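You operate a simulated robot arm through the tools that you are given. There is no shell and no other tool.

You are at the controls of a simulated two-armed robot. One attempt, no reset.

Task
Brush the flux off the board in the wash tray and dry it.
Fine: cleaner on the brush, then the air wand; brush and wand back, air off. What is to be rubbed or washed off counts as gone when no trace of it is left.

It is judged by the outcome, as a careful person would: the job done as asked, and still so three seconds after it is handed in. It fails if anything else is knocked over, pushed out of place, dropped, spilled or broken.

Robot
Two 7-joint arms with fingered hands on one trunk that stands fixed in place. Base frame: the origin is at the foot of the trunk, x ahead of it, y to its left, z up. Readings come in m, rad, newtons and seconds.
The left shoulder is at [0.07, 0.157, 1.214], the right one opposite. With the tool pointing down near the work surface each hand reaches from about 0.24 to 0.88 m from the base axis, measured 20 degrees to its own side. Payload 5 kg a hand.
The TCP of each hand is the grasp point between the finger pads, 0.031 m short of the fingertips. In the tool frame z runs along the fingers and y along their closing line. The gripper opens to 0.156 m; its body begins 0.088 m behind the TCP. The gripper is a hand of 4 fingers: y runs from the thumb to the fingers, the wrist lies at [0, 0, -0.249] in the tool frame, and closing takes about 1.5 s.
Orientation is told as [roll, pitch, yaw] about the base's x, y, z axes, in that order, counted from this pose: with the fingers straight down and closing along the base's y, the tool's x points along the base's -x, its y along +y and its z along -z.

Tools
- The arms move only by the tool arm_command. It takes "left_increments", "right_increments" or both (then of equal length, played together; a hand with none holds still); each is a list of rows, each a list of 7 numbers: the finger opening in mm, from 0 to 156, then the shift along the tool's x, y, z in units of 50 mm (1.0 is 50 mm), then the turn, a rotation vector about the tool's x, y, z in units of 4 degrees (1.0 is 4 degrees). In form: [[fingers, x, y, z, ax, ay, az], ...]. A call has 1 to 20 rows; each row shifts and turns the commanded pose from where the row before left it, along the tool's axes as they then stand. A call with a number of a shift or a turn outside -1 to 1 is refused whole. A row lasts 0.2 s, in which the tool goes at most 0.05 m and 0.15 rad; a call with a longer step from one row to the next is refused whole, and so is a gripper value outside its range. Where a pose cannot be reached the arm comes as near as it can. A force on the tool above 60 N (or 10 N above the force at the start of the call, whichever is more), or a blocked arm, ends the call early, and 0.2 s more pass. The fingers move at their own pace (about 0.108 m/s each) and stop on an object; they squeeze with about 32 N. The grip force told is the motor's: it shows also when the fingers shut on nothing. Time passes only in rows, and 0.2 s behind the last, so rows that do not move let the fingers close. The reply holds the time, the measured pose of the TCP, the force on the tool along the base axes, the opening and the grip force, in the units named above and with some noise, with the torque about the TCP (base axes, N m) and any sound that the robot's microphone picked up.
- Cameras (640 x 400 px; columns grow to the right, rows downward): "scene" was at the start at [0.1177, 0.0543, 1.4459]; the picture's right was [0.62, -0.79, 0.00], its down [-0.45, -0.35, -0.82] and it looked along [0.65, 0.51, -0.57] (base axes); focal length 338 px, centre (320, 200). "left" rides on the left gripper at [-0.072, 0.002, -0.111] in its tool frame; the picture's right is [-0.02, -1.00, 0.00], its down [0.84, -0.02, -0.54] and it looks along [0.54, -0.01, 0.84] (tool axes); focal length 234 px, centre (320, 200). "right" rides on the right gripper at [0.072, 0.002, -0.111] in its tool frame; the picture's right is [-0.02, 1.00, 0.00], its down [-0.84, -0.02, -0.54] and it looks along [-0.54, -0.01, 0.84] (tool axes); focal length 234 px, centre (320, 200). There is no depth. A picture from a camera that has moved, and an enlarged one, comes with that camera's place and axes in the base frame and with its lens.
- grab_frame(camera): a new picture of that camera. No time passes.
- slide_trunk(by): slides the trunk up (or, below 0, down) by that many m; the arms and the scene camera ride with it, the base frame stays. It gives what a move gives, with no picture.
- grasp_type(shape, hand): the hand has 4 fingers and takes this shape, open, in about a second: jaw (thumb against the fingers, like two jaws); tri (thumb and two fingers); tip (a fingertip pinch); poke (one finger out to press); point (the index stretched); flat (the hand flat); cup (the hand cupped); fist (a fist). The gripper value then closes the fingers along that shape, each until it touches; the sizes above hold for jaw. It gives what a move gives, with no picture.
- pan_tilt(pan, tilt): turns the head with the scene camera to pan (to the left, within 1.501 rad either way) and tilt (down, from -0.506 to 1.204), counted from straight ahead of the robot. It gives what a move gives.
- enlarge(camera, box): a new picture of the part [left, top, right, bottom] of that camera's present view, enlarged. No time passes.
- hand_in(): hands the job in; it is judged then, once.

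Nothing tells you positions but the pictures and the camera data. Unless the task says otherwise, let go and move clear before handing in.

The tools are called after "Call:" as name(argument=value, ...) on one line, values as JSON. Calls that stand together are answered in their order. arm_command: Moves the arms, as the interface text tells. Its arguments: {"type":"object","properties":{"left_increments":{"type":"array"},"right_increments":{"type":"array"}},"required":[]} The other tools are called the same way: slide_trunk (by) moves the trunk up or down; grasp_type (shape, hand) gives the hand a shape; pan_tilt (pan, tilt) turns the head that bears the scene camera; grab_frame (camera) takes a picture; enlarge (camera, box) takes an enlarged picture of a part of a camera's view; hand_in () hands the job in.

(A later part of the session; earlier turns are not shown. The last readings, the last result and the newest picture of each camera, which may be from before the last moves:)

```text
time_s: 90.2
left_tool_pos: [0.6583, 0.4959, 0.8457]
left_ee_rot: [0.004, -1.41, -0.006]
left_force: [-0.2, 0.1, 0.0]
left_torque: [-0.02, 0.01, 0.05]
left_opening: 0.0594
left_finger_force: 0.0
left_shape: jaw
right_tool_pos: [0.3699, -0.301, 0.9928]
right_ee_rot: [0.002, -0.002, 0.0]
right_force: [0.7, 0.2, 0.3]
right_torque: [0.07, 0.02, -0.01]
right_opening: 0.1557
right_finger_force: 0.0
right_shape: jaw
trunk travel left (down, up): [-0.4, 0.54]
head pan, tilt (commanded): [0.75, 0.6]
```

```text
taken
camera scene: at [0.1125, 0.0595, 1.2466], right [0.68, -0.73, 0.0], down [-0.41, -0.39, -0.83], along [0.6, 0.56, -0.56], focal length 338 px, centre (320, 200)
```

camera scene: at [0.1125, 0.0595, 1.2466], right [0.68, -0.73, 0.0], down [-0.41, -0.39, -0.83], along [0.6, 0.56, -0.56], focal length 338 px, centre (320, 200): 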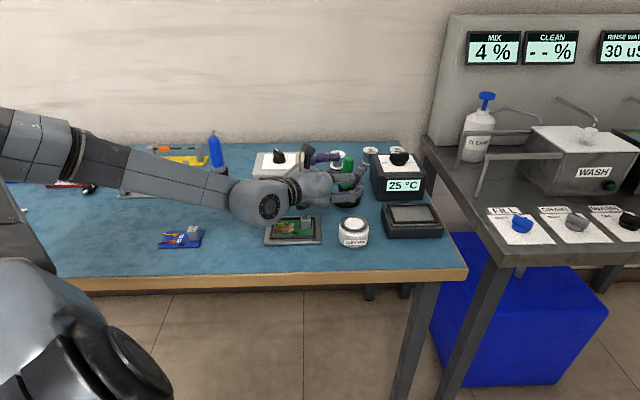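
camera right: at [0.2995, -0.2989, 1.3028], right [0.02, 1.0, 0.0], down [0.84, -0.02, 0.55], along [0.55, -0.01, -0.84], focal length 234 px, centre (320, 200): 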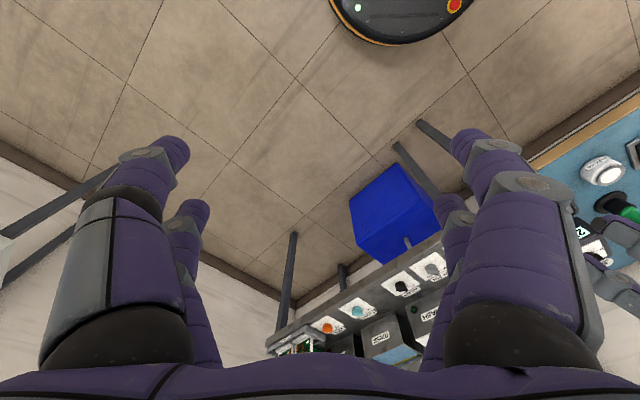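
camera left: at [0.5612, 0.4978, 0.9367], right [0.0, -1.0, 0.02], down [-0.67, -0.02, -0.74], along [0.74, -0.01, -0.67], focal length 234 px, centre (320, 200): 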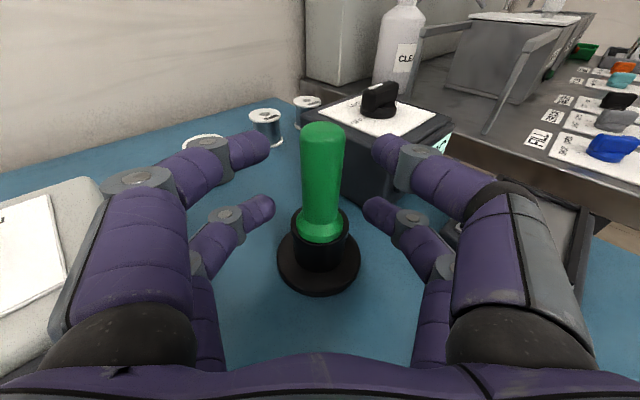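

The handle now stands squarely between both finger pairs. Closing.

Call:
arm_command(left_increments=[[5, 0, 0, 0, 0, 0, 0], [5, 0, 0, 0, 0, 0, 0], [5, 0, 0, 0, 0, 0, 0], [5, 0, 0, 0, 0, 0, 0], [5, 0, 0, 0, 0, 0, 0], [5, 0, 0, 0, 0, 0, 0]])

Call:
grab_frame(camera="left")

```text
time_s: 91.6
left_tool_pos: [0.659, 0.497, 0.8463]
left_ee_rot: [0.001, -1.409, 0.0]
left_force: [0.2, -0.4, -0.3]
left_torque: [-0.04, 0.0, 0.0]
left_opening: 0.0262
left_finger_force: 32.4
left_shape: jaw
right_tool_pos: [0.3701, -0.3016, 0.9917]
right_ee_rot: [0.001, -0.003, 0.0]
right_force: [0.1, 0.2, 0.6]
right_torque: [-0.01, 0.01, 0.0]
right_opening: 0.1556
right_finger_force: 0.1
right_shape: jaw
trunk travel left (down, up): [-0.4, 0.54]
head pan, tilt (commanded): [0.75, 0.6]
```

```text
taken
camera left: at [0.5615, 0.4982, 0.9364], right [0.0, -1.0, 0.02], down [-0.67, -0.02, -0.74], along [0.74, -0.01, -0.67], focal length 234 px, centre (320, 200)
```

left: 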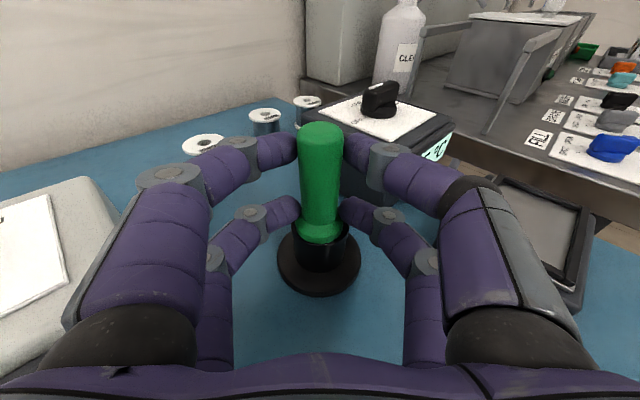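

A good four-finger grip (26 mm, 32 N). Lifting the tool straight up out of its stand, to see what it is.

Call:
arm_command(left_increments=[[5, -0.4, 0, -0.065, 0, 0, 0], [5, -0.4, 0, -0.065, 0, 0, 0], [5, -0.4, 0, -0.065, 0, 0, 0], [5, -0.4, 0, -0.065, 0, 0, 0], [5, -0.4, 0, -0.065, 0, 0, 0], [5, -0.4, 0, -0.065, 0, 0, 0], [5, -0.4, 0, -0.065, 0, 0, 0], [5, 0, 0, 0, 0, 0, 0]])

Call:
grab_frame(camera="left")

Call:
grab_frame(camera="scene")

Call:
enlarge(camera="scene", box=[270, 90, 430, 220])

```text
time_s: 93.4
left_tool_pos: [0.6593, 0.4998, 0.9891]
left_ee_rot: [-0.002, -1.408, 0.003]
left_force: [-0.5, 0.2, -0.5]
left_torque: [-0.02, -0.02, -0.03]
left_opening: 0.0261
left_finger_force: 31.9
left_shape: jaw
right_tool_pos: [0.3703, -0.303, 0.9918]
right_ee_rot: [-0.001, -0.002, 0.001]
right_force: [-0.7, 0.4, 0.1]
right_torque: [0.01, -0.01, -0.02]
right_opening: 0.1559
right_finger_force: 0.1
right_shape: jaw
trunk travel left (down, up): [-0.4, 0.54]
head pan, tilt (commanded): [0.75, 0.6]
```

```text
taken
camera left: at [0.5628, 0.5005, 1.08], right [0.0, -1.0, 0.02], down [-0.67, -0.02, -0.74], along [0.74, -0.01, -0.67], focal length 234 px, centre (320, 200)
```

left: 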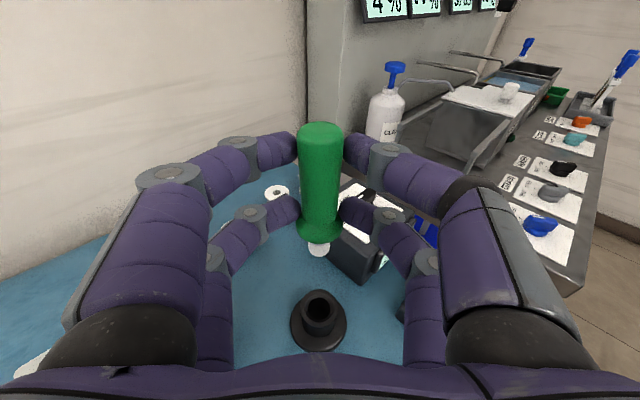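

```text
taken
camera scene: at [0.113, 0.0603, 1.2465], right [0.68, -0.73, 0.0], down [-0.41, -0.39, -0.82], along [0.6, 0.56, -0.57], focal length 338 px, centre (320, 200)
```

scene: 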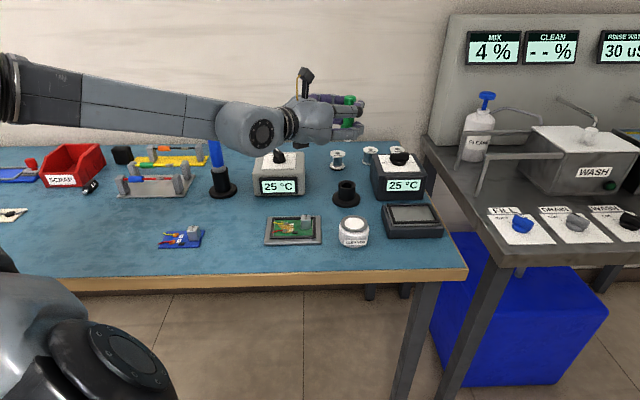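

```text
3.08 times, centred on (350, 155) of scene
camera zoom: at [0.113, 0.0603, 1.2465], right [0.68, -0.73, 0.0], down [-0.41, -0.39, -0.82], along [0.6, 0.56, -0.57], focal length 1039 px, centre (228, 338)
```

zoom: 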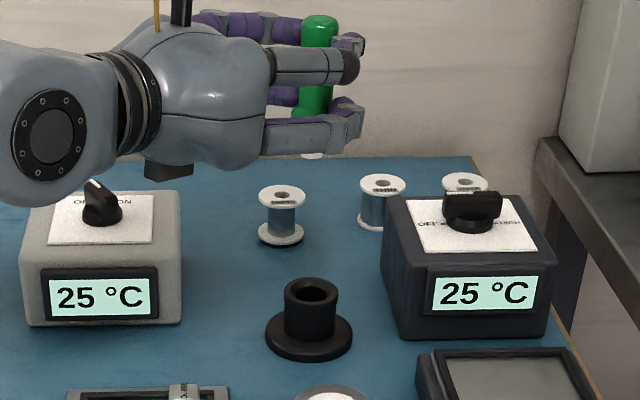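

The tool came out cleanly; it has a short white tip below the green collar. Zooming on the tip.

Call:
enlarge(camera="left", box=[270, 190, 370, 270])

Call:
enlarge(camera="scene", box=[320, 85, 380, 140])

```text
5.00 times, centred on (320, 230) of left
camera zoom: at [0.5628, 0.5005, 1.08], right [0.0, -1.0, 0.02], down [-0.67, -0.02, -0.74], along [0.74, -0.01, -0.67], focal length 1171 px, centre (320, 50)
```

zoom: 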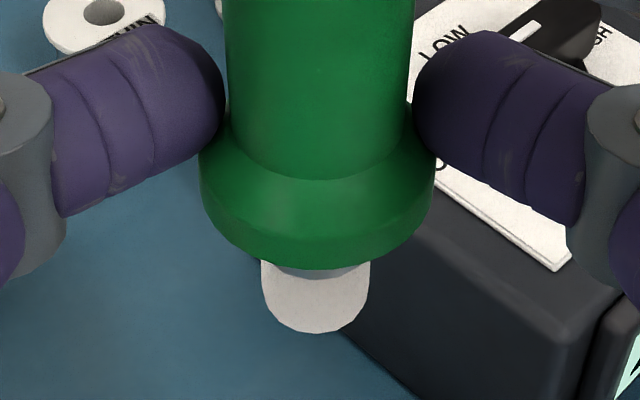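

```text
7.27 times, centred on (350, 112) of scene
camera zoom: at [0.113, 0.0603, 1.2465], right [0.68, -0.73, 0.0], down [-0.41, -0.39, -0.82], along [0.6, 0.56, -0.57], focal length 2456 px, centre (102, 836)
```

zoom: 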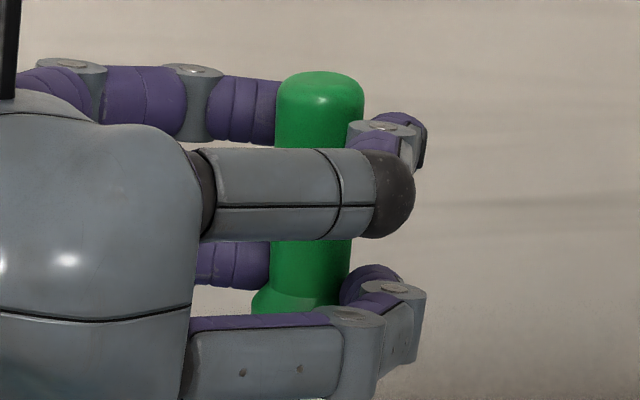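

It is a green handle with a grey ferrule and a fat white tip about 17 mm wide. I'll bring it nearer the head camera to see whether these are bristles.

Call:
arm_command(left_increments=[[5, -0.24, -0.4, -0.53, 0, 0, 0], [5, -0.24, -0.4, -0.53, 0, 0, 0], [5, -0.24, -0.4, -0.53, 0, 0, 0], [5, -0.24, -0.4, -0.53, 0, 0, 0], [5, -0.24, -0.4, -0.53, 0, 0, 0], [5, 0, 0, 0, 0, 0, 0]])

Call:
grab_frame(camera="scene")

```text
time_s: 94.8
left_tool_pos: [0.5393, 0.3961, 1.0665]
left_ee_rot: [0.005, -1.406, -0.004]
left_force: [1.1, -0.3, -0.2]
left_torque: [-0.03, -0.02, 0.02]
left_opening: 0.0264
left_finger_force: 32.1
left_shape: jaw
right_tool_pos: [0.3707, -0.3008, 0.9916]
right_ee_rot: [0.003, -0.001, 0.002]
right_force: [0.3, 0.2, -0.3]
right_torque: [0.02, -0.02, 0.0]
right_opening: 0.1559
right_finger_force: 0.1
right_shape: jaw
trunk travel left (down, up): [-0.4, 0.54]
head pan, tilt (commanded): [0.75, 0.6]
```

```text
taken
camera scene: at [0.114, 0.0598, 1.2464], right [0.68, -0.73, 0.0], down [-0.41, -0.39, -0.82], along [0.6, 0.56, -0.57], focal length 338 px, centre (320, 200)
```

scene: 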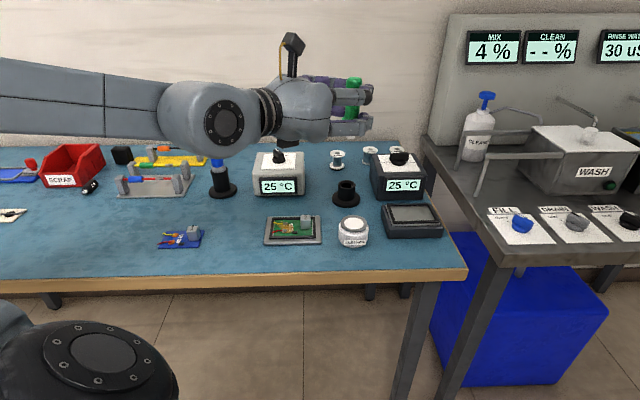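

Call:
enlarge(camera="scene", box=[320, 70, 400, 160])

Call:
enlarge(camera="scene", box=[260, 190, 450, 255])

```text
4.44 times, centred on (360, 115) of scene
camera zoom: at [0.114, 0.0598, 1.2464], right [0.68, -0.73, 0.0], down [-0.41, -0.39, -0.82], along [0.6, 0.56, -0.57], focal length 1501 px, centre (142, 578)
```

zoom: 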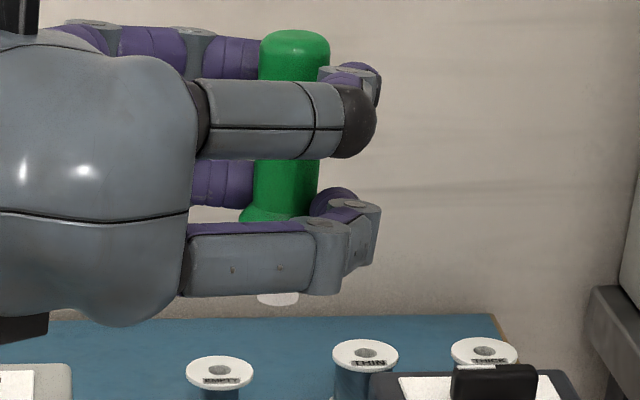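

```text
3.37 times, centred on (355, 222) of scene
camera zoom: at [0.114, 0.0598, 1.2464], right [0.68, -0.73, 0.0], down [-0.41, -0.39, -0.82], along [0.6, 0.56, -0.57], focal length 1138 px, centre (202, 124)
```

zoom: 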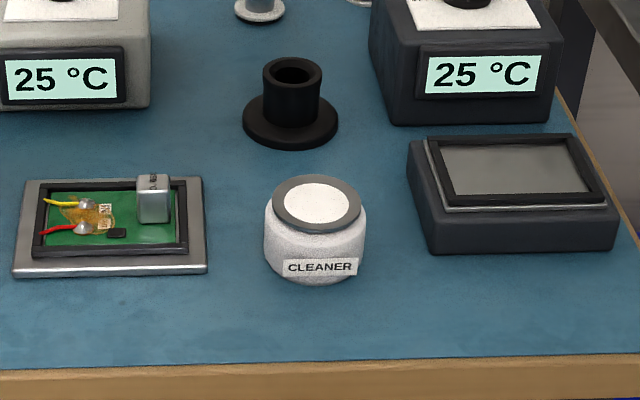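

The tip is the brush's working end as far as I can tell, and it sits with the CLEANER pot and the fluxed board. I'll move the brush above the pot and check alignment from the hand camera.

Call:
arm_command(left_increments=[[5, 0.521, -0.08, 0.119, 0, 0, 0], [5, 0.521, -0.08, 0.119, 0, 0, 0], [5, 0.521, -0.08, 0.119, 0, 0, 0], [5, 0, 0, 0, 0, 0, 0]])

Call:
grab_frame(camera="left")

Call:
grab_frame(camera="scene")

```text
time_s: 95.8
left_tool_pos: [0.5416, 0.3853, 0.9901]
left_ee_rot: [0.001, -1.408, -0.002]
left_force: [0.4, 0.3, -0.6]
left_torque: [0.0, 0.04, -0.01]
left_opening: 0.0265
left_finger_force: 32.1
left_shape: jaw
right_tool_pos: [0.3699, -0.3016, 0.9928]
right_ee_rot: [0.0, -0.001, -0.001]
right_force: [-0.1, 0.1, 0.6]
right_torque: [0.01, -0.02, -0.01]
right_opening: 0.1559
right_finger_force: 0.1
right_shape: jaw
trunk travel left (down, up): [-0.4, 0.54]
head pan, tilt (commanded): [0.75, 0.6]
```

```text
taken
camera left: at [0.443, 0.3876, 1.08], right [0.0, -1.0, 0.02], down [-0.67, -0.02, -0.74], along [0.74, -0.01, -0.67], focal length 234 px, centre (320, 200)
```

left: 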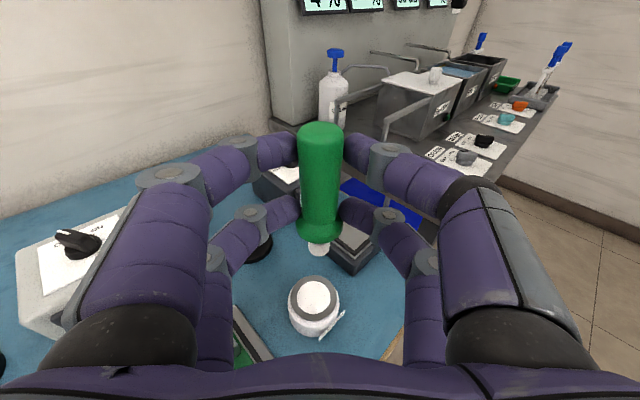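

```text
taken
camera scene: at [0.1123, 0.0597, 1.2466], right [0.68, -0.73, 0.0], down [-0.41, -0.39, -0.83], along [0.6, 0.56, -0.56], focal length 338 px, centre (320, 200)
```

scene: 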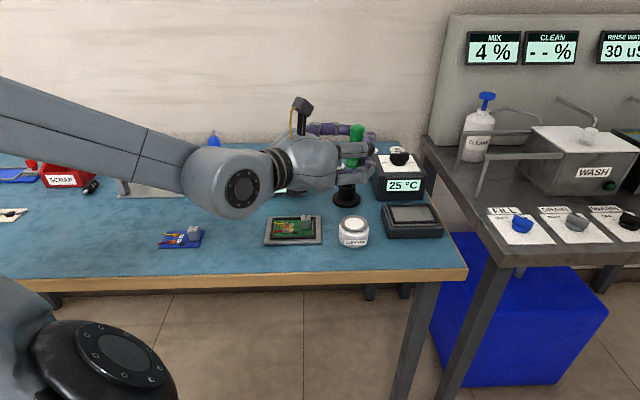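

Call:
enlarge(camera="left", box=[260, 230, 380, 350])

Call:
enlarge(camera="scene", box=[310, 130, 400, 260])

```text
3.33 times, centred on (320, 290) of left
camera zoom: at [0.443, 0.3876, 1.08], right [0.0, -1.0, 0.02], down [-0.67, -0.02, -0.74], along [0.74, -0.01, -0.67], focal length 781 px, centre (320, -100)
```

zoom: 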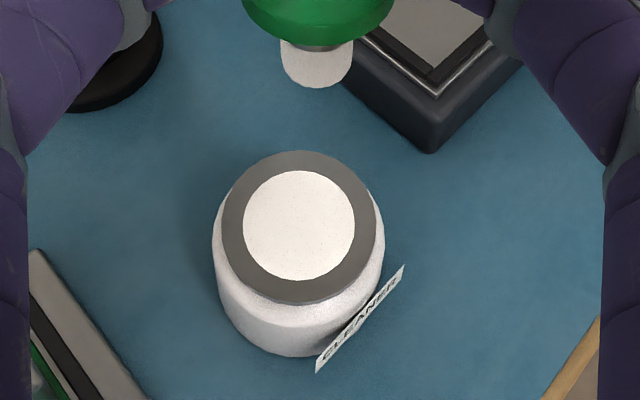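

```text
3.08 times, centred on (355, 195) of scene
camera zoom: at [0.1123, 0.0597, 1.2466], right [0.68, -0.73, 0.0], down [-0.41, -0.39, -0.83], along [0.6, 0.56, -0.56], focal length 1039 px, centre (212, 215)
```

zoom: 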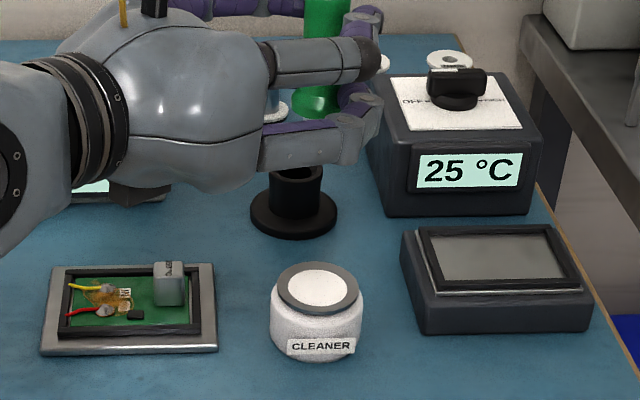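

Pot rim centre at (0.572, 0.389, z≈0.804). I'll centre the brush over it and lower to just above the rim.

Call:
arm_command(left_increments=[[5, 0.51, 0.022, 0.127, 0, 0, 0], [5, 0.51, 0.022, 0.127, 0, 0, 0], [5, 0.51, 0.022, 0.127, 0, 0, 0], [5, 0.51, 0, 0.127, 0, 0, 0], [5, 0, 0, 0, 0, 0, 0]])

Call:
grab_frame(camera="left")

Call:
enlarge(camera="scene", box=[270, 150, 430, 260])

```text
time_s: 97.0
left_tool_pos: [0.5508, 0.3872, 0.8856]
left_ee_rot: [0.006, -1.41, -0.006]
left_force: [0.6, 0.7, -0.2]
left_torque: [0.03, 0.02, 0.05]
left_opening: 0.026
left_finger_force: 32.3
left_shape: jaw
right_tool_pos: [0.3704, -0.3023, 0.9911]
right_ee_rot: [0.001, -0.001, 0.0]
right_force: [0.0, -0.1, -0.5]
right_torque: [0.02, -0.01, 0.0]
right_opening: 0.1557
right_finger_force: 0.0
right_shape: jaw
trunk travel left (down, up): [-0.4, 0.54]
head pan, tilt (commanded): [0.75, 0.6]
```

```text
taken
camera left: at [0.4531, 0.3895, 0.9767], right [0.0, -1.0, 0.02], down [-0.67, -0.02, -0.74], along [0.74, -0.01, -0.67], focal length 234 px, centre (320, 200)
```

left: 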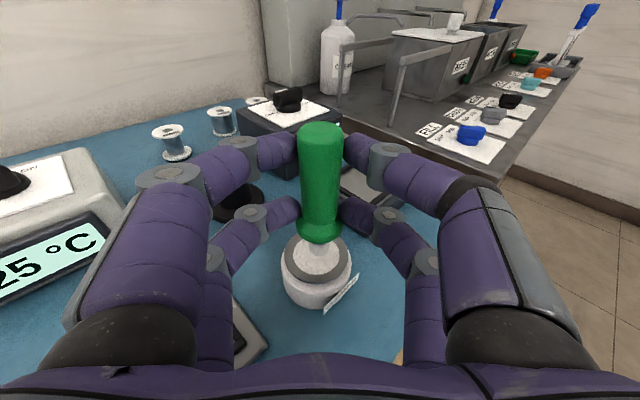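

```text
3.64 times, centred on (350, 205) of scene
camera zoom: at [0.1125, 0.0596, 1.2466], right [0.68, -0.73, 0.0], down [-0.41, -0.39, -0.83], along [0.6, 0.56, -0.56], focal length 1228 px, centre (211, 182)
```

zoom: 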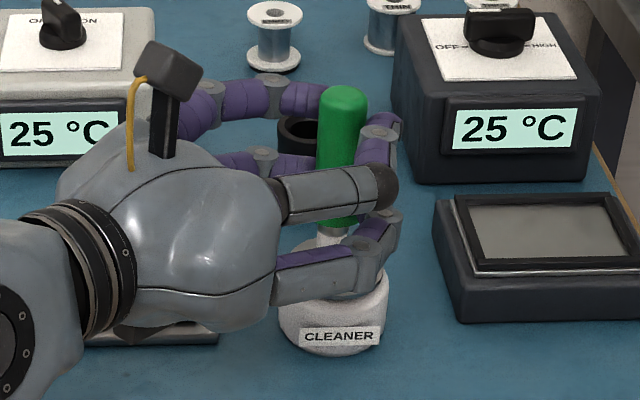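

Call:
enlarge(camera="left", box=[270, 200, 370, 320])

```text
3.33 times, centred on (320, 260) of left
camera zoom: at [0.4531, 0.3895, 0.9767], right [0.0, -1.0, 0.02], down [-0.67, -0.02, -0.74], along [0.74, -0.01, -0.67], focal length 781 px, centre (320, 0)
```

zoom: 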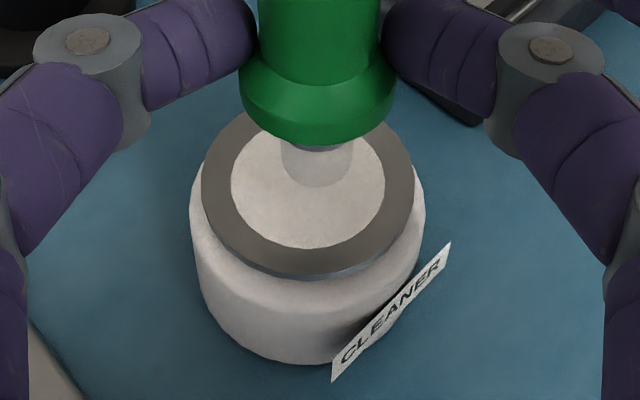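

The brush tip is centred over the white cleaner surface. Lowering in small steps and watching the force.

Call:
arm_command(left_increments=[[5, 0.1, 0, 0.016, 0, 0, 0], [5, 0.1, 0, 0.016, 0, 0, 0], [5, 0, 0, 0, 0, 0, 0]])

Call:
enlarge(camera="left", box=[270, 200, 370, 320])

```text
time_s: 97.8
left_tool_pos: [0.549, 0.3878, 0.8754]
left_ee_rot: [0.005, -1.409, -0.004]
left_force: [0.1, -0.6, -0.7]
left_torque: [0.0, 0.0, -0.02]
left_opening: 0.0261
left_finger_force: 32.3
left_shape: jaw
right_tool_pos: [0.3702, -0.3023, 0.9912]
right_ee_rot: [0.001, -0.003, 0.001]
right_force: [-0.4, 0.6, 0.0]
right_torque: [-0.05, 0.05, -0.01]
right_opening: 0.1558
right_finger_force: 0.1
right_shape: jaw
trunk travel left (down, up): [-0.4, 0.54]
head pan, tilt (commanded): [0.75, 0.6]
```

```text
3.33 times, centred on (320, 260) of left
camera zoom: at [0.4528, 0.3901, 0.9659], right [0.0, -1.0, 0.02], down [-0.67, -0.02, -0.74], along [0.74, -0.01, -0.67], focal length 781 px, centre (320, 0)
```

zoom: 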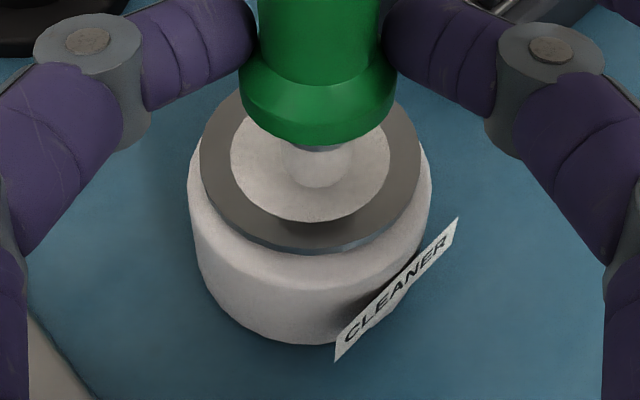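

Call:
arm_command(left_increments=[[5, 0.1, 0.0, 0.016, 0, 0, 0], [5, 0.1, 0.0, 0.016, 0, 0, 0], [5, 0, 0, 0, 0, 0, 0]])

Call:
enlarge(camera="left", box=[270, 200, 370, 320])

```text
time_s: 98.6
left_tool_pos: [0.5507, 0.3882, 0.8673]
left_ee_rot: [0.008, -1.412, -0.009]
left_force: [0.0, -0.3, 10.7]
left_torque: [0.02, -0.19, 0.03]
left_opening: 0.026
left_finger_force: 32.1
left_shape: jaw
right_tool_pos: [0.369, -0.3022, 0.992]
right_ee_rot: [0.001, -0.004, 0.0]
right_force: [-0.2, -0.2, 0.3]
right_torque: [-0.03, -0.02, -0.02]
right_opening: 0.1558
right_finger_force: 0.1
right_shape: jaw
trunk travel left (down, up): [-0.4, 0.54]
head pan, tilt (commanded): [0.75, 0.6]
```

```text
3.33 times, centred on (320, 260) of left
camera zoom: at [0.4531, 0.3906, 0.9581], right [0.0, -1.0, 0.02], down [-0.67, -0.02, -0.74], along [0.74, -0.01, -0.67], focal length 781 px, centre (320, 0)
```

zoom: 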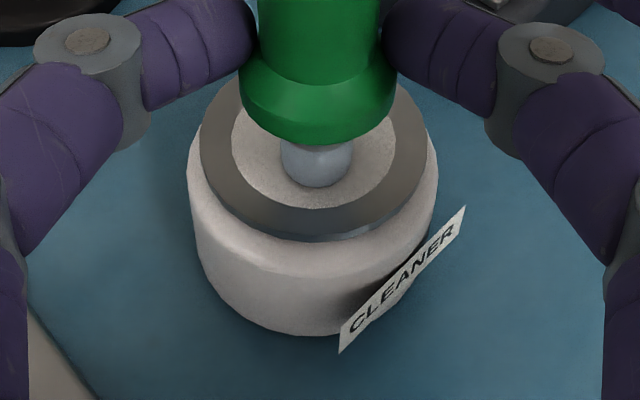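

Contact: 10.7 N, and the brush tip changed from white to a wet grey-blue – it is the brush and it has taken up cleaner. Lifting and carrying it over the flux spot (about x 0.486, y 0.513).

Call:
arm_command(left_increments=[[5, 0, 0, 0, 0, 0, 0], [5, -0.46, 0, -0.076, 0, 0, 0], [5, -0.46, 0, -0.076, 0, 0, 0], [5, -0.46, 0, -0.076, 0, 0, 0], [5, 0.069, 0.625, -0.424, 0, 0, 0], [5, 0.069, 0.625, -0.424, 0, 0, 0], [5, 0.069, 0.625, -0.424, 0, 0, 0], [5, 0.069, 0.625, -0.424, 0, 0, 0], [5, 0, 0, 0, 0, 0, 0]])

Call:
grab_frame(camera="left")

Call:
enlarge(camera="left", box=[240, 210, 400, 360])

Call:
grab_frame(camera="scene")

```text
time_s: 100.6
left_tool_pos: [0.4617, 0.5093, 0.9336]
left_ee_rot: [0.005, -1.407, -0.004]
left_force: [0.8, -0.2, -0.4]
left_torque: [0.01, 0.02, 0.03]
left_opening: 0.0263
left_finger_force: 31.7
left_shape: jaw
right_tool_pos: [0.3708, -0.3011, 0.9928]
right_ee_rot: [0.002, 0.0, 0.001]
right_force: [-0.9, 1.1, 0.1]
right_torque: [0.01, 0.04, 0.0]
right_opening: 0.156
right_finger_force: 0.0
right_shape: jaw
trunk travel left (down, up): [-0.4, 0.54]
head pan, tilt (commanded): [0.75, 0.6]
```

```text
taken
camera left: at [0.3653, 0.5121, 1.0235], right [0.01, -1.0, 0.02], down [-0.67, -0.02, -0.74], along [0.74, -0.01, -0.67], focal length 234 px, centre (320, 200)
```

left: 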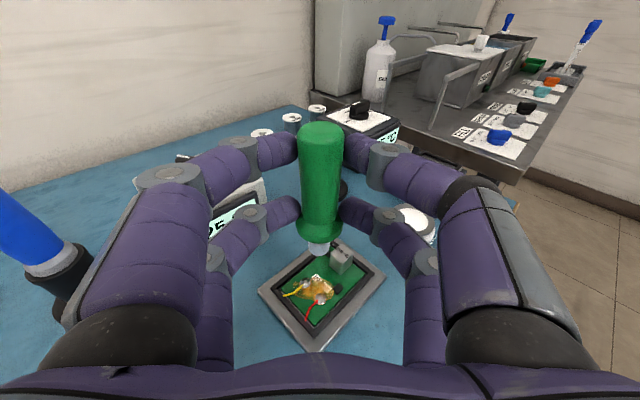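

```text
2.67 times, centred on (320, 285) of left
camera zoom: at [0.3653, 0.5121, 1.0235], right [0.01, -1.0, 0.02], down [-0.67, -0.02, -0.74], along [0.74, -0.01, -0.67], focal length 624 px, centre (320, -27)
```

zoom: 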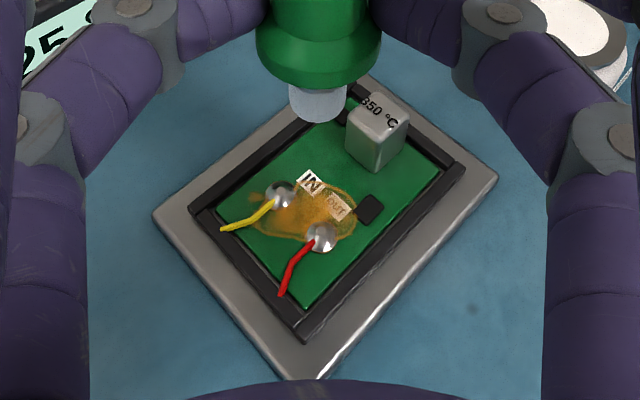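

```text
taken
camera scene: at [0.1143, 0.059, 1.2464], right [0.68, -0.73, 0.0], down [-0.41, -0.38, -0.82], along [0.6, 0.56, -0.57], focal length 338 px, centre (320, 200)
```

scene: 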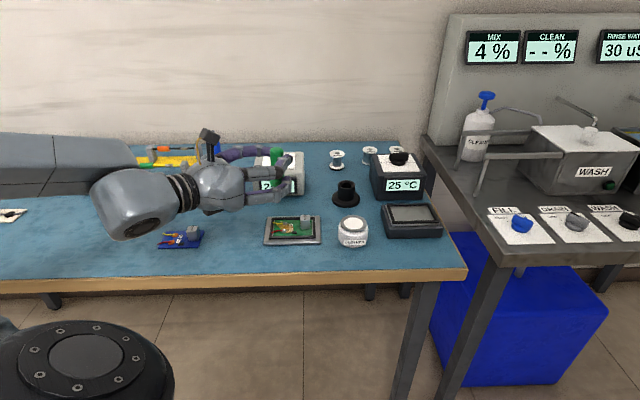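

The flux patch is clearly visible. I'll measure it from the head camera too, for its exact place.

Call:
enlarge(camera="scene", box=[255, 205, 335, 255])

```text
8.00 times, centred on (295, 230) of scene
camera zoom: at [0.1143, 0.059, 1.2464], right [0.68, -0.73, 0.0], down [-0.41, -0.38, -0.82], along [0.6, 0.56, -0.57], focal length 2702 px, centre (520, -40)
```

zoom: 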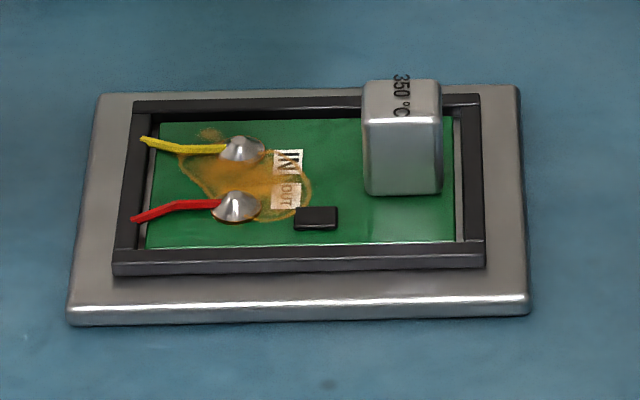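

The board surface is at z≈0.773; flux spans about x 0.476–0.507, y 0.491–0.539. Lowering the brush to just above the flux centre.

Call:
arm_command(left_increments=[[5, 0.485, 0.023, 0.13, 0, 0, 0], [5, 0.485, 0.023, 0.13, 0, 0, 0], [5, 0.485, 0.023, 0.13, 0, 0, 0], [5, 0, 0, 0, 0, 0, 0]])

Call:
enlarge(camera="left", box=[250, 190, 390, 320])

Call:
enlarge(camera="scene", box=[180, 150, 350, 260])

```text
time_s: 101.6
left_tool_pos: [0.4722, 0.5136, 0.8594]
left_ee_rot: [0.007, -1.408, -0.005]
left_force: [-0.7, 0.4, -0.2]
left_torque: [-0.02, 0.01, 0.0]
left_opening: 0.026
left_finger_force: 31.6
left_shape: jaw
right_tool_pos: [0.3703, -0.3016, 0.9903]
right_ee_rot: [0.002, -0.001, 0.001]
right_force: [-0.1, 0.2, 0.1]
right_torque: [0.03, -0.06, -0.03]
right_opening: 0.1559
right_finger_force: 0.1
right_shape: jaw
trunk travel left (down, up): [-0.4, 0.54]
head pan, tilt (commanded): [0.75, 0.6]
```

```text
3.08 times, centred on (320, 255) of left
camera zoom: at [0.3746, 0.5157, 0.9491], right [0.0, -1.0, 0.02], down [-0.67, -0.02, -0.74], along [0.74, -0.01, -0.67], focal length 720 px, centre (320, 31)
```

zoom: 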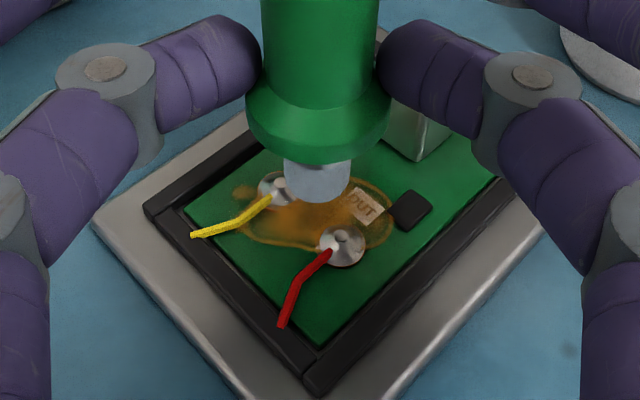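

```text
3.64 times, centred on (265, 205) of scene
camera zoom: at [0.1124, 0.0594, 1.2466], right [0.68, -0.73, 0.0], down [-0.41, -0.39, -0.83], along [0.6, 0.56, -0.56], focal length 1228 px, centre (520, 182)
```

zoom: 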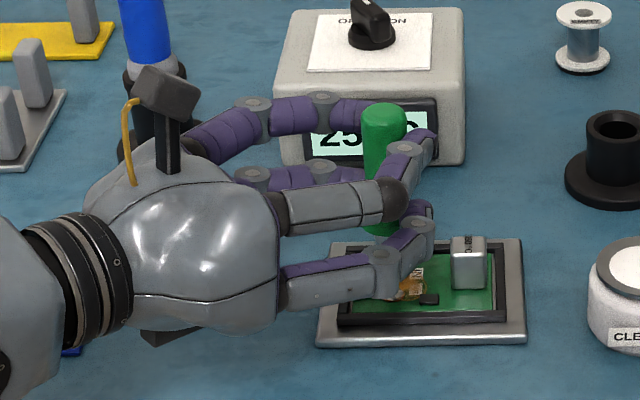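

Call:
arm_command(left_increments=[[5, 0.1, 0, 0.016, 0, 0, 0], [5, 0.1, 0, 0.016, 0, 0, 0], [5, 0.08, 0, 0.013, 0, 0, 0], [5, 0, 0, 0, 0, 0, 0]])

Call:
enlarge(camera="left", box=[250, 190, 390, 320])

```text
time_s: 102.6
left_tool_pos: [0.4727, 0.5154, 0.8457]
left_ee_rot: [-0.001, -1.409, 0.0]
left_force: [0.2, -1.1, -0.2]
left_torque: [-0.03, 0.03, -0.05]
left_opening: 0.026
left_finger_force: 32.0
left_shape: jaw
right_tool_pos: [0.3701, -0.3019, 0.9925]
right_ee_rot: [0.001, -0.002, 0.0]
right_force: [-0.9, 1.1, 0.2]
right_torque: [0.01, 0.01, 0.01]
right_opening: 0.1557
right_finger_force: 0.1
right_shape: jaw
trunk travel left (down, up): [-0.4, 0.54]
head pan, tilt (commanded): [0.75, 0.6]
```

```text
3.08 times, centred on (320, 255) of left
camera zoom: at [0.3751, 0.5175, 0.9364], right [0.0, -1.0, 0.02], down [-0.67, -0.02, -0.74], along [0.74, -0.01, -0.67], focal length 720 px, centre (320, 31)
```

zoom: 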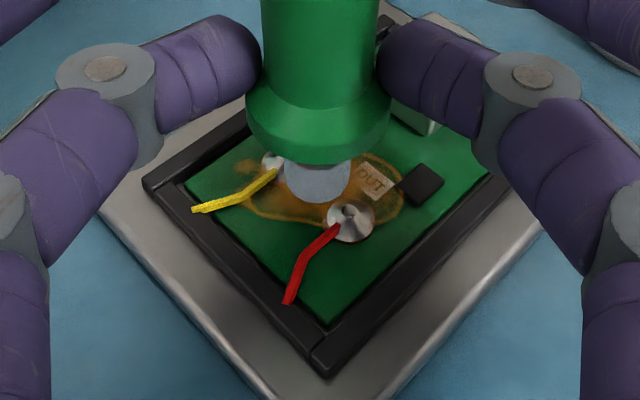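

Call:
arm_command(left_increments=[[5, 0.06, 0, 0.01, 0, 0, 0], [5, 0.06, 0, 0.01, 0, 0, 0], [5, 0, 0, 0, 0, 0, 0]])

Call:
enlarge(camera="left", box=[250, 190, 390, 320])

```text
time_s: 103.4
left_tool_pos: [0.4714, 0.5168, 0.8393]
left_ee_rot: [0.004, -1.408, -0.003]
left_force: [0.2, 0.3, 0.4]
left_torque: [0.0, -0.02, 0.02]
left_opening: 0.026
left_finger_force: 32.0
left_shape: jaw
right_tool_pos: [0.3706, -0.3017, 0.9936]
right_ee_rot: [0.0, -0.003, 0.001]
right_force: [-0.1, -0.1, -0.2]
right_torque: [-0.02, 0.02, 0.03]
right_opening: 0.1561
right_finger_force: 0.0
right_shape: jaw
trunk travel left (down, up): [-0.4, 0.54]
head pan, tilt (commanded): [0.75, 0.6]
```

```text
3.08 times, centred on (320, 255) of left
camera zoom: at [0.3747, 0.5186, 0.9307], right [0.0, -1.0, 0.02], down [-0.67, -0.02, -0.74], along [0.74, -0.01, -0.67], focal length 720 px, centre (320, 31)
```

zoom: 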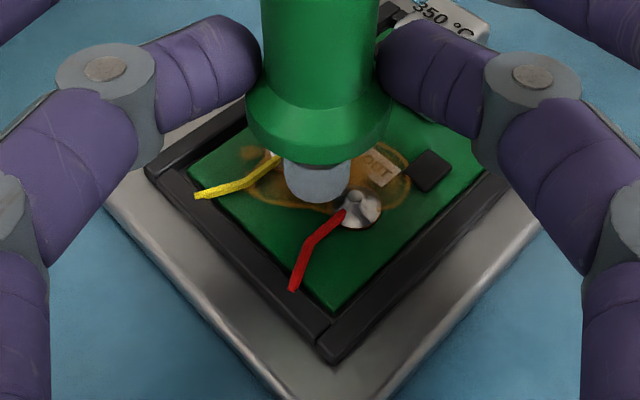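

Call:
arm_command(left_increments=[[5, 0.06, 0, 0.01, 0, 0, 0], [5, 0.04, 0, 0.006, 0, 0, 0], [5, 0, 0, 0, 0, 0, 0]])

Call:
enlarge(camera="left", box=[250, 190, 390, 320])

```text
time_s: 104.2
left_tool_pos: [0.4721, 0.5169, 0.8357]
left_ee_rot: [0.009, -1.414, -0.009]
left_force: [-0.5, 1.2, 9.7]
left_torque: [0.07, -0.22, -0.03]
left_opening: 0.0262
left_finger_force: 32.1
left_shape: jaw
right_tool_pos: [0.3703, -0.303, 0.9915]
right_ee_rot: [0.001, -0.003, -0.001]
right_force: [-0.2, -0.6, -0.1]
right_torque: [-0.02, -0.01, -0.01]
right_opening: 0.1559
right_finger_force: 0.1
right_shape: jaw
trunk travel left (down, up): [-0.4, 0.54]
head pan, tilt (commanded): [0.75, 0.6]
```

```text
3.08 times, centred on (320, 255) of left
camera zoom: at [0.3748, 0.5187, 0.9271], right [0.0, -1.0, 0.02], down [-0.67, -0.02, -0.74], along [0.74, -0.01, -0.67], focal length 720 px, centre (320, 31)
```

zoom: 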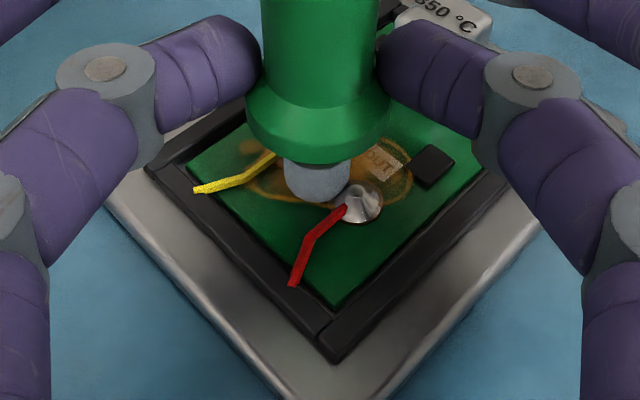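

Light contact with the board (about 10 N). Now gentle strokes across the flux along y.

Call:
arm_command(left_increments=[[5, -0.01, 0.1, 0, 0, 0, 0], [5, 0, 0.1, 0, 0, 0, 0], [5, 0, 0.1, 0, 0, 0, 0], [5, 0, -0.1, 0, 0, 0, 0], [5, 0, -0.1, 0, 0, 0, 0], [5, 0, -0.1, 0, 0, 0, 0], [5, 0, -0.1, 0, 0, 0, 0], [5, 0, -0.1, 0, 0, 0, 0], [5, 0, 0, 0, 0, 0, 0]])

Call:
enlarge(camera="left", box=[250, 190, 390, 320])

```text
time_s: 106.2
left_tool_pos: [0.4714, 0.5073, 0.8365]
left_ee_rot: [0.003, -1.41, -0.005]
left_force: [-0.9, 1.3, 8.9]
left_torque: [0.09, -0.11, 0.01]
left_opening: 0.0261
left_finger_force: 32.2
left_shape: jaw
right_tool_pos: [0.3691, -0.3008, 0.9926]
right_ee_rot: [0.003, -0.003, -0.001]
right_force: [0.0, 0.5, 0.2]
right_torque: [0.03, 0.0, 0.01]
right_opening: 0.1559
right_finger_force: 0.1
right_shape: jaw
trunk travel left (down, up): [-0.4, 0.54]
head pan, tilt (commanded): [0.75, 0.6]
```

```text
3.08 times, centred on (320, 255) of left
camera zoom: at [0.374, 0.5085, 0.9272], right [0.0, -1.0, 0.02], down [-0.67, -0.02, -0.74], along [0.74, -0.01, -0.67], focal length 720 px, centre (320, 31)
```

zoom: 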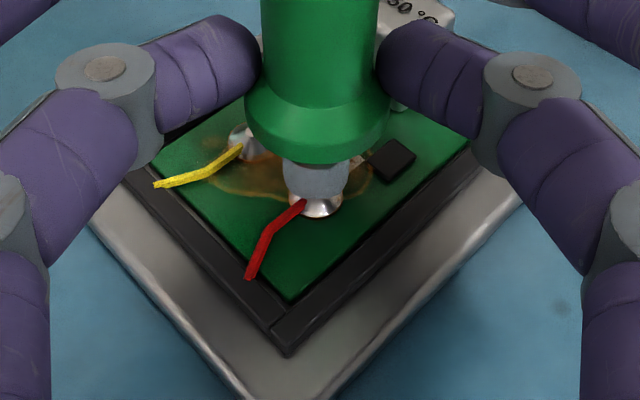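

It works: flux is fading where the brush has passed, and forces stay low. Continuing to cover the rest in adjacent rows.

Call:
arm_command(left_increments=[[5, 0, -0.12, 0, 0, 0, 0], [5, 0, -0.12, 0, 0, 0, 0], [5, 0.02, 0.02, -0.118, 0, 0, 0], [5, 0, 0.12, 0, 0, 0, 0], [5, 0, 0.12, 0, 0, 0, 0], [5, 0, 0.12, 0, 0, 0, 0], [5, 0, 0.12, 0, 0, 0, 0], [5, 0, 0.12, 0, 0, 0, 0], [5, 0, 0.12, 0, 0, 0, 0], [5, 0.02, 0, -0.118, 0, 0, 0], [5, 0, -0.11, 0, 0, 0, 0], [5, 0, -0.11, 0, 0, 0, 0], [5, 0, -0.11, 0, 0, 0, 0], [5, 0, -0.11, 0, 0, 0, 0], [5, 0, 0, 0, 0, 0, 0]])

Call:
enlarge(camera="left", box=[250, 190, 390, 320])

```text
time_s: 109.4
left_tool_pos: [0.4594, 0.5115, 0.8352]
left_ee_rot: [0.009, -1.409, -0.007]
left_force: [-3.0, 19.2, 9.7]
left_torque: [1.16, -0.02, 0.35]
left_opening: 0.0259
left_finger_force: 31.9
left_shape: jaw
right_tool_pos: [0.3694, -0.3011, 0.9917]
right_ee_rot: [0.001, -0.003, -0.002]
right_force: [-0.1, 0.5, -0.2]
right_torque: [0.03, 0.0, 0.03]
right_opening: 0.1557
right_finger_force: 0.1
right_shape: jaw
trunk travel left (down, up): [-0.4, 0.54]
head pan, tilt (commanded): [0.75, 0.6]
```

```text
3.08 times, centred on (320, 255) of left
camera zoom: at [0.3622, 0.5123, 0.9264], right [0.01, -1.0, 0.02], down [-0.67, -0.02, -0.74], along [0.74, -0.01, -0.67], focal length 720 px, centre (320, 31)
```

zoom: 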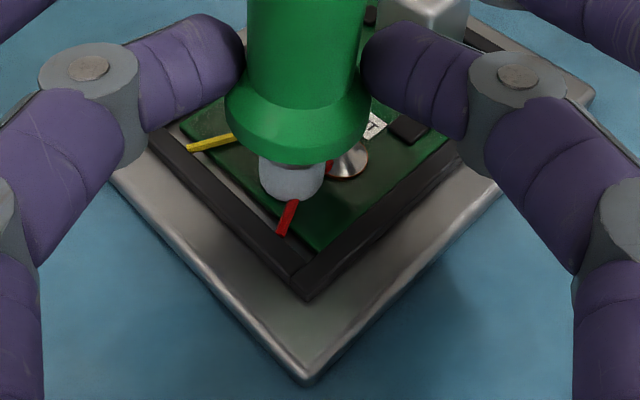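

A sideways force of 19 N – the brush is pressing against the red joint. Backing off and lifting to inspect.

Call:
arm_command(left_increments=[[5, 0, 0.12, 0, 0, 0, 0], [5, -0.2, 0, -0.033, 0, 0, 0], [5, -0.5, 0, -0.08, 0, 0, 0], [5, -0.5, 0, -0.08, 0, 0, 0], [5, 0, 0, 0, 0, 0, 0]])

Call:
grab_frame(camera="left")

Call:
enlarge(camera="left", box=[240, 210, 400, 360])

Call:
enlarge(camera="scene", box=[255, 205, 335, 255])

```text
time_s: 110.6
left_tool_pos: [0.4628, 0.5115, 0.8965]
left_ee_rot: [-0.004, -1.409, 0.006]
left_force: [0.1, -0.4, -0.7]
left_torque: [-0.02, 0.01, -0.01]
left_opening: 0.0255
left_finger_force: 31.4
left_shape: jaw
right_tool_pos: [0.3713, -0.3006, 0.9929]
right_ee_rot: [0.0, -0.001, -0.001]
right_force: [0.3, 1.4, -0.1]
right_torque: [-0.03, 0.0, 0.01]
right_opening: 0.156
right_finger_force: 0.0
right_shape: jaw
trunk travel left (down, up): [-0.4, 0.54]
head pan, tilt (commanded): [0.75, 0.6]
```

```text
taken
camera left: at [0.3651, 0.5143, 0.9874], right [0.0, -1.0, 0.02], down [-0.67, -0.02, -0.74], along [0.74, -0.01, -0.67], focal length 234 px, centre (320, 200)
```

left: 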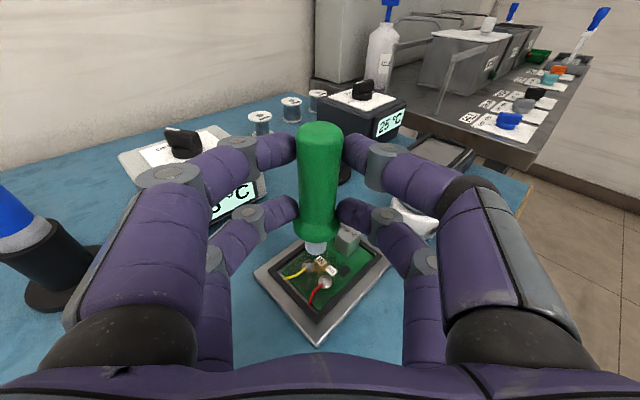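

```text
2.67 times, centred on (320, 285) of left
camera zoom: at [0.3651, 0.5143, 0.9874], right [0.0, -1.0, 0.02], down [-0.67, -0.02, -0.74], along [0.74, -0.01, -0.67], focal length 624 px, centre (320, -27)
```

zoom: 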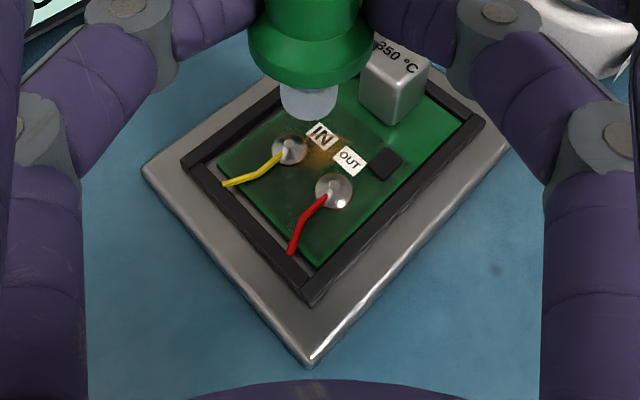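

```text
8.00 times, centred on (295, 230) of scene
camera zoom: at [0.1131, 0.0607, 1.2464], right [0.68, -0.73, 0.0], down [-0.41, -0.39, -0.82], along [0.6, 0.56, -0.57], focal length 2702 px, centre (520, -40)
```

zoom: 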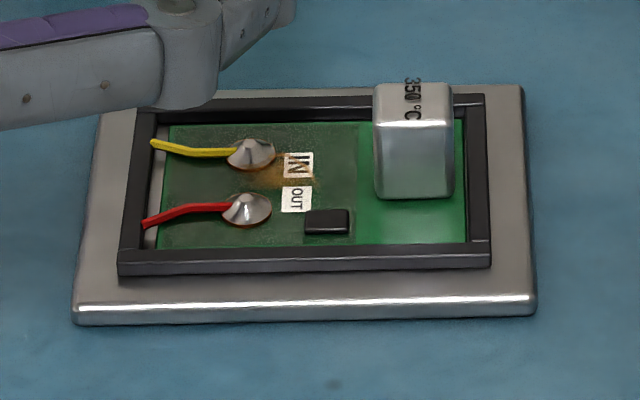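

Only a small trace remains between the joints and the IN/OUT labels (around x 0.498, y 0.505). I'll set the brush down there, clear of the solder joints.

Call:
arm_command(left_increments=[[5, 0.515, -0.042, 0.227, 0, 0, 0], [5, 0.515, -0.042, 0.227, 0, 0, 0], [5, 0.06, 0, 0.01, 0, 0, 0], [5, 0, 0, 0, 0, 0, 0]])

Call:
enlarge(camera="left", box=[250, 190, 390, 320])

```text
time_s: 111.6
left_tool_pos: [0.4767, 0.5103, 0.838]
left_ee_rot: [-0.001, -1.409, 0.001]
left_force: [0.4, 0.1, -0.4]
left_torque: [0.01, -0.01, 0.0]
left_opening: 0.0252
left_finger_force: 31.5
left_shape: jaw
right_tool_pos: [0.3719, -0.3008, 0.9909]
right_ee_rot: [0.0, -0.002, -0.001]
right_force: [0.0, 0.2, 1.0]
right_torque: [0.02, -0.02, 0.0]
right_opening: 0.1557
right_finger_force: 0.1
right_shape: jaw
trunk travel left (down, up): [-0.4, 0.54]
head pan, tilt (commanded): [0.75, 0.6]
```

```text
3.08 times, centred on (320, 255) of left
camera zoom: at [0.3788, 0.5119, 0.9297], right [0.0, -1.0, 0.02], down [-0.67, -0.02, -0.74], along [0.74, -0.01, -0.67], focal length 720 px, centre (320, 31)
```

zoom: 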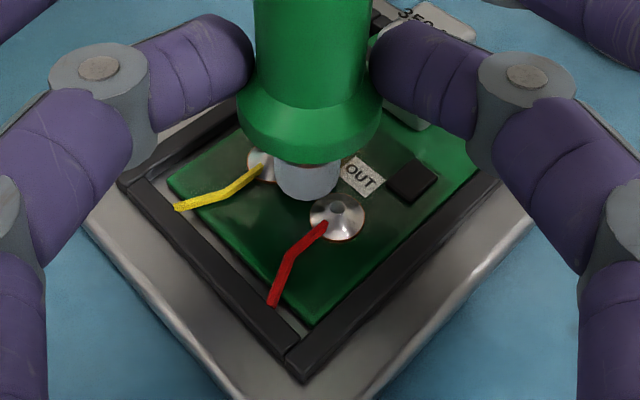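

Call:
arm_command(left_increments=[[5, 0.05, -0.03, 0.008, 0, 0, 0], [5, 0.05, 0, 0.008, 0, 0, 0], [5, 0, 0, 0, 0, 0, 0]])

```text
time_s: 112.4
left_tool_pos: [0.4752, 0.509, 0.8377]
left_ee_rot: [0.012, -1.412, -0.012]
left_force: [-0.8, 0.9, 12.4]
left_torque: [0.1, -0.3, 0.0]
left_opening: 0.0252
left_finger_force: 32.1
left_shape: jaw
right_tool_pos: [0.3697, -0.3039, 0.9916]
right_ee_rot: [0.002, -0.004, -0.001]
right_force: [0.2, 0.6, 0.6]
right_torque: [0.02, -0.01, -0.02]
right_opening: 0.1556
right_finger_force: 0.1
right_shape: jaw
trunk travel left (down, up): [-0.4, 0.54]
head pan, tilt (commanded): [0.75, 0.6]
```

Call:
arm_command(left_increments=[[5, -0.02, 0, 0, 0, 0, 0], [5, -0.011, -0.07, 0.069, 0, 0, 0], [5, -0.011, -0.07, 0.069, 0, 0, 0], [5, 0.011, 0.07, -0.069, 0, 0, 0], [5, 0.011, 0.07, -0.069, 0, 0, 0], [5, -0.013, 0, 0.079, 0, 0, 0], [5, -0.006, 0, 0.04, 0, 0, 0], [5, 0, -0.08, 0, 0, 0, 0], [5, 0, -0.06, 0, 0, 0, 0], [5, 0, 0.08, 0, 0, 0, 0], [5, 0, 0.06, 0, 0, 0, 0], [5, 0.013, 0, -0.079, 0, 0, 0], [5, 0.006, -0.06, -0.04, 0, 0, 0], [5, 0, 0.06, 0, 0, 0, 0], [5, 0, 0, 0, 0, 0, 0]])

Call:
enlarge(camera="left", box=[250, 190, 390, 320])

```text
time_s: 115.6
left_tool_pos: [0.4733, 0.5096, 0.8357]
left_ee_rot: [0.014, -1.411, -0.013]
left_force: [4.5, -4.1, 19.8]
left_torque: [-0.26, -0.56, -0.05]
left_opening: 0.0253
left_finger_force: 31.9
left_shape: jaw
right_tool_pos: [0.3686, -0.3029, 0.9927]
right_ee_rot: [0.002, -0.003, -0.001]
right_force: [0.5, 0.1, 1.0]
right_torque: [0.03, 0.01, 0.02]
right_opening: 0.1561
right_finger_force: 0.1
right_shape: jaw
trunk travel left (down, up): [-0.4, 0.54]
head pan, tilt (commanded): [0.75, 0.6]
```

```text
3.08 times, centred on (320, 255) of left
camera zoom: at [0.376, 0.5099, 0.9263], right [0.0, -1.0, 0.02], down [-0.67, -0.02, -0.74], along [0.74, -0.01, -0.67], focal length 720 px, centre (320, 31)
```

zoom: 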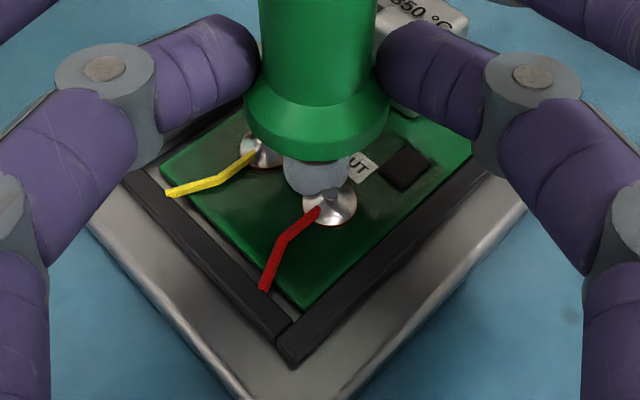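

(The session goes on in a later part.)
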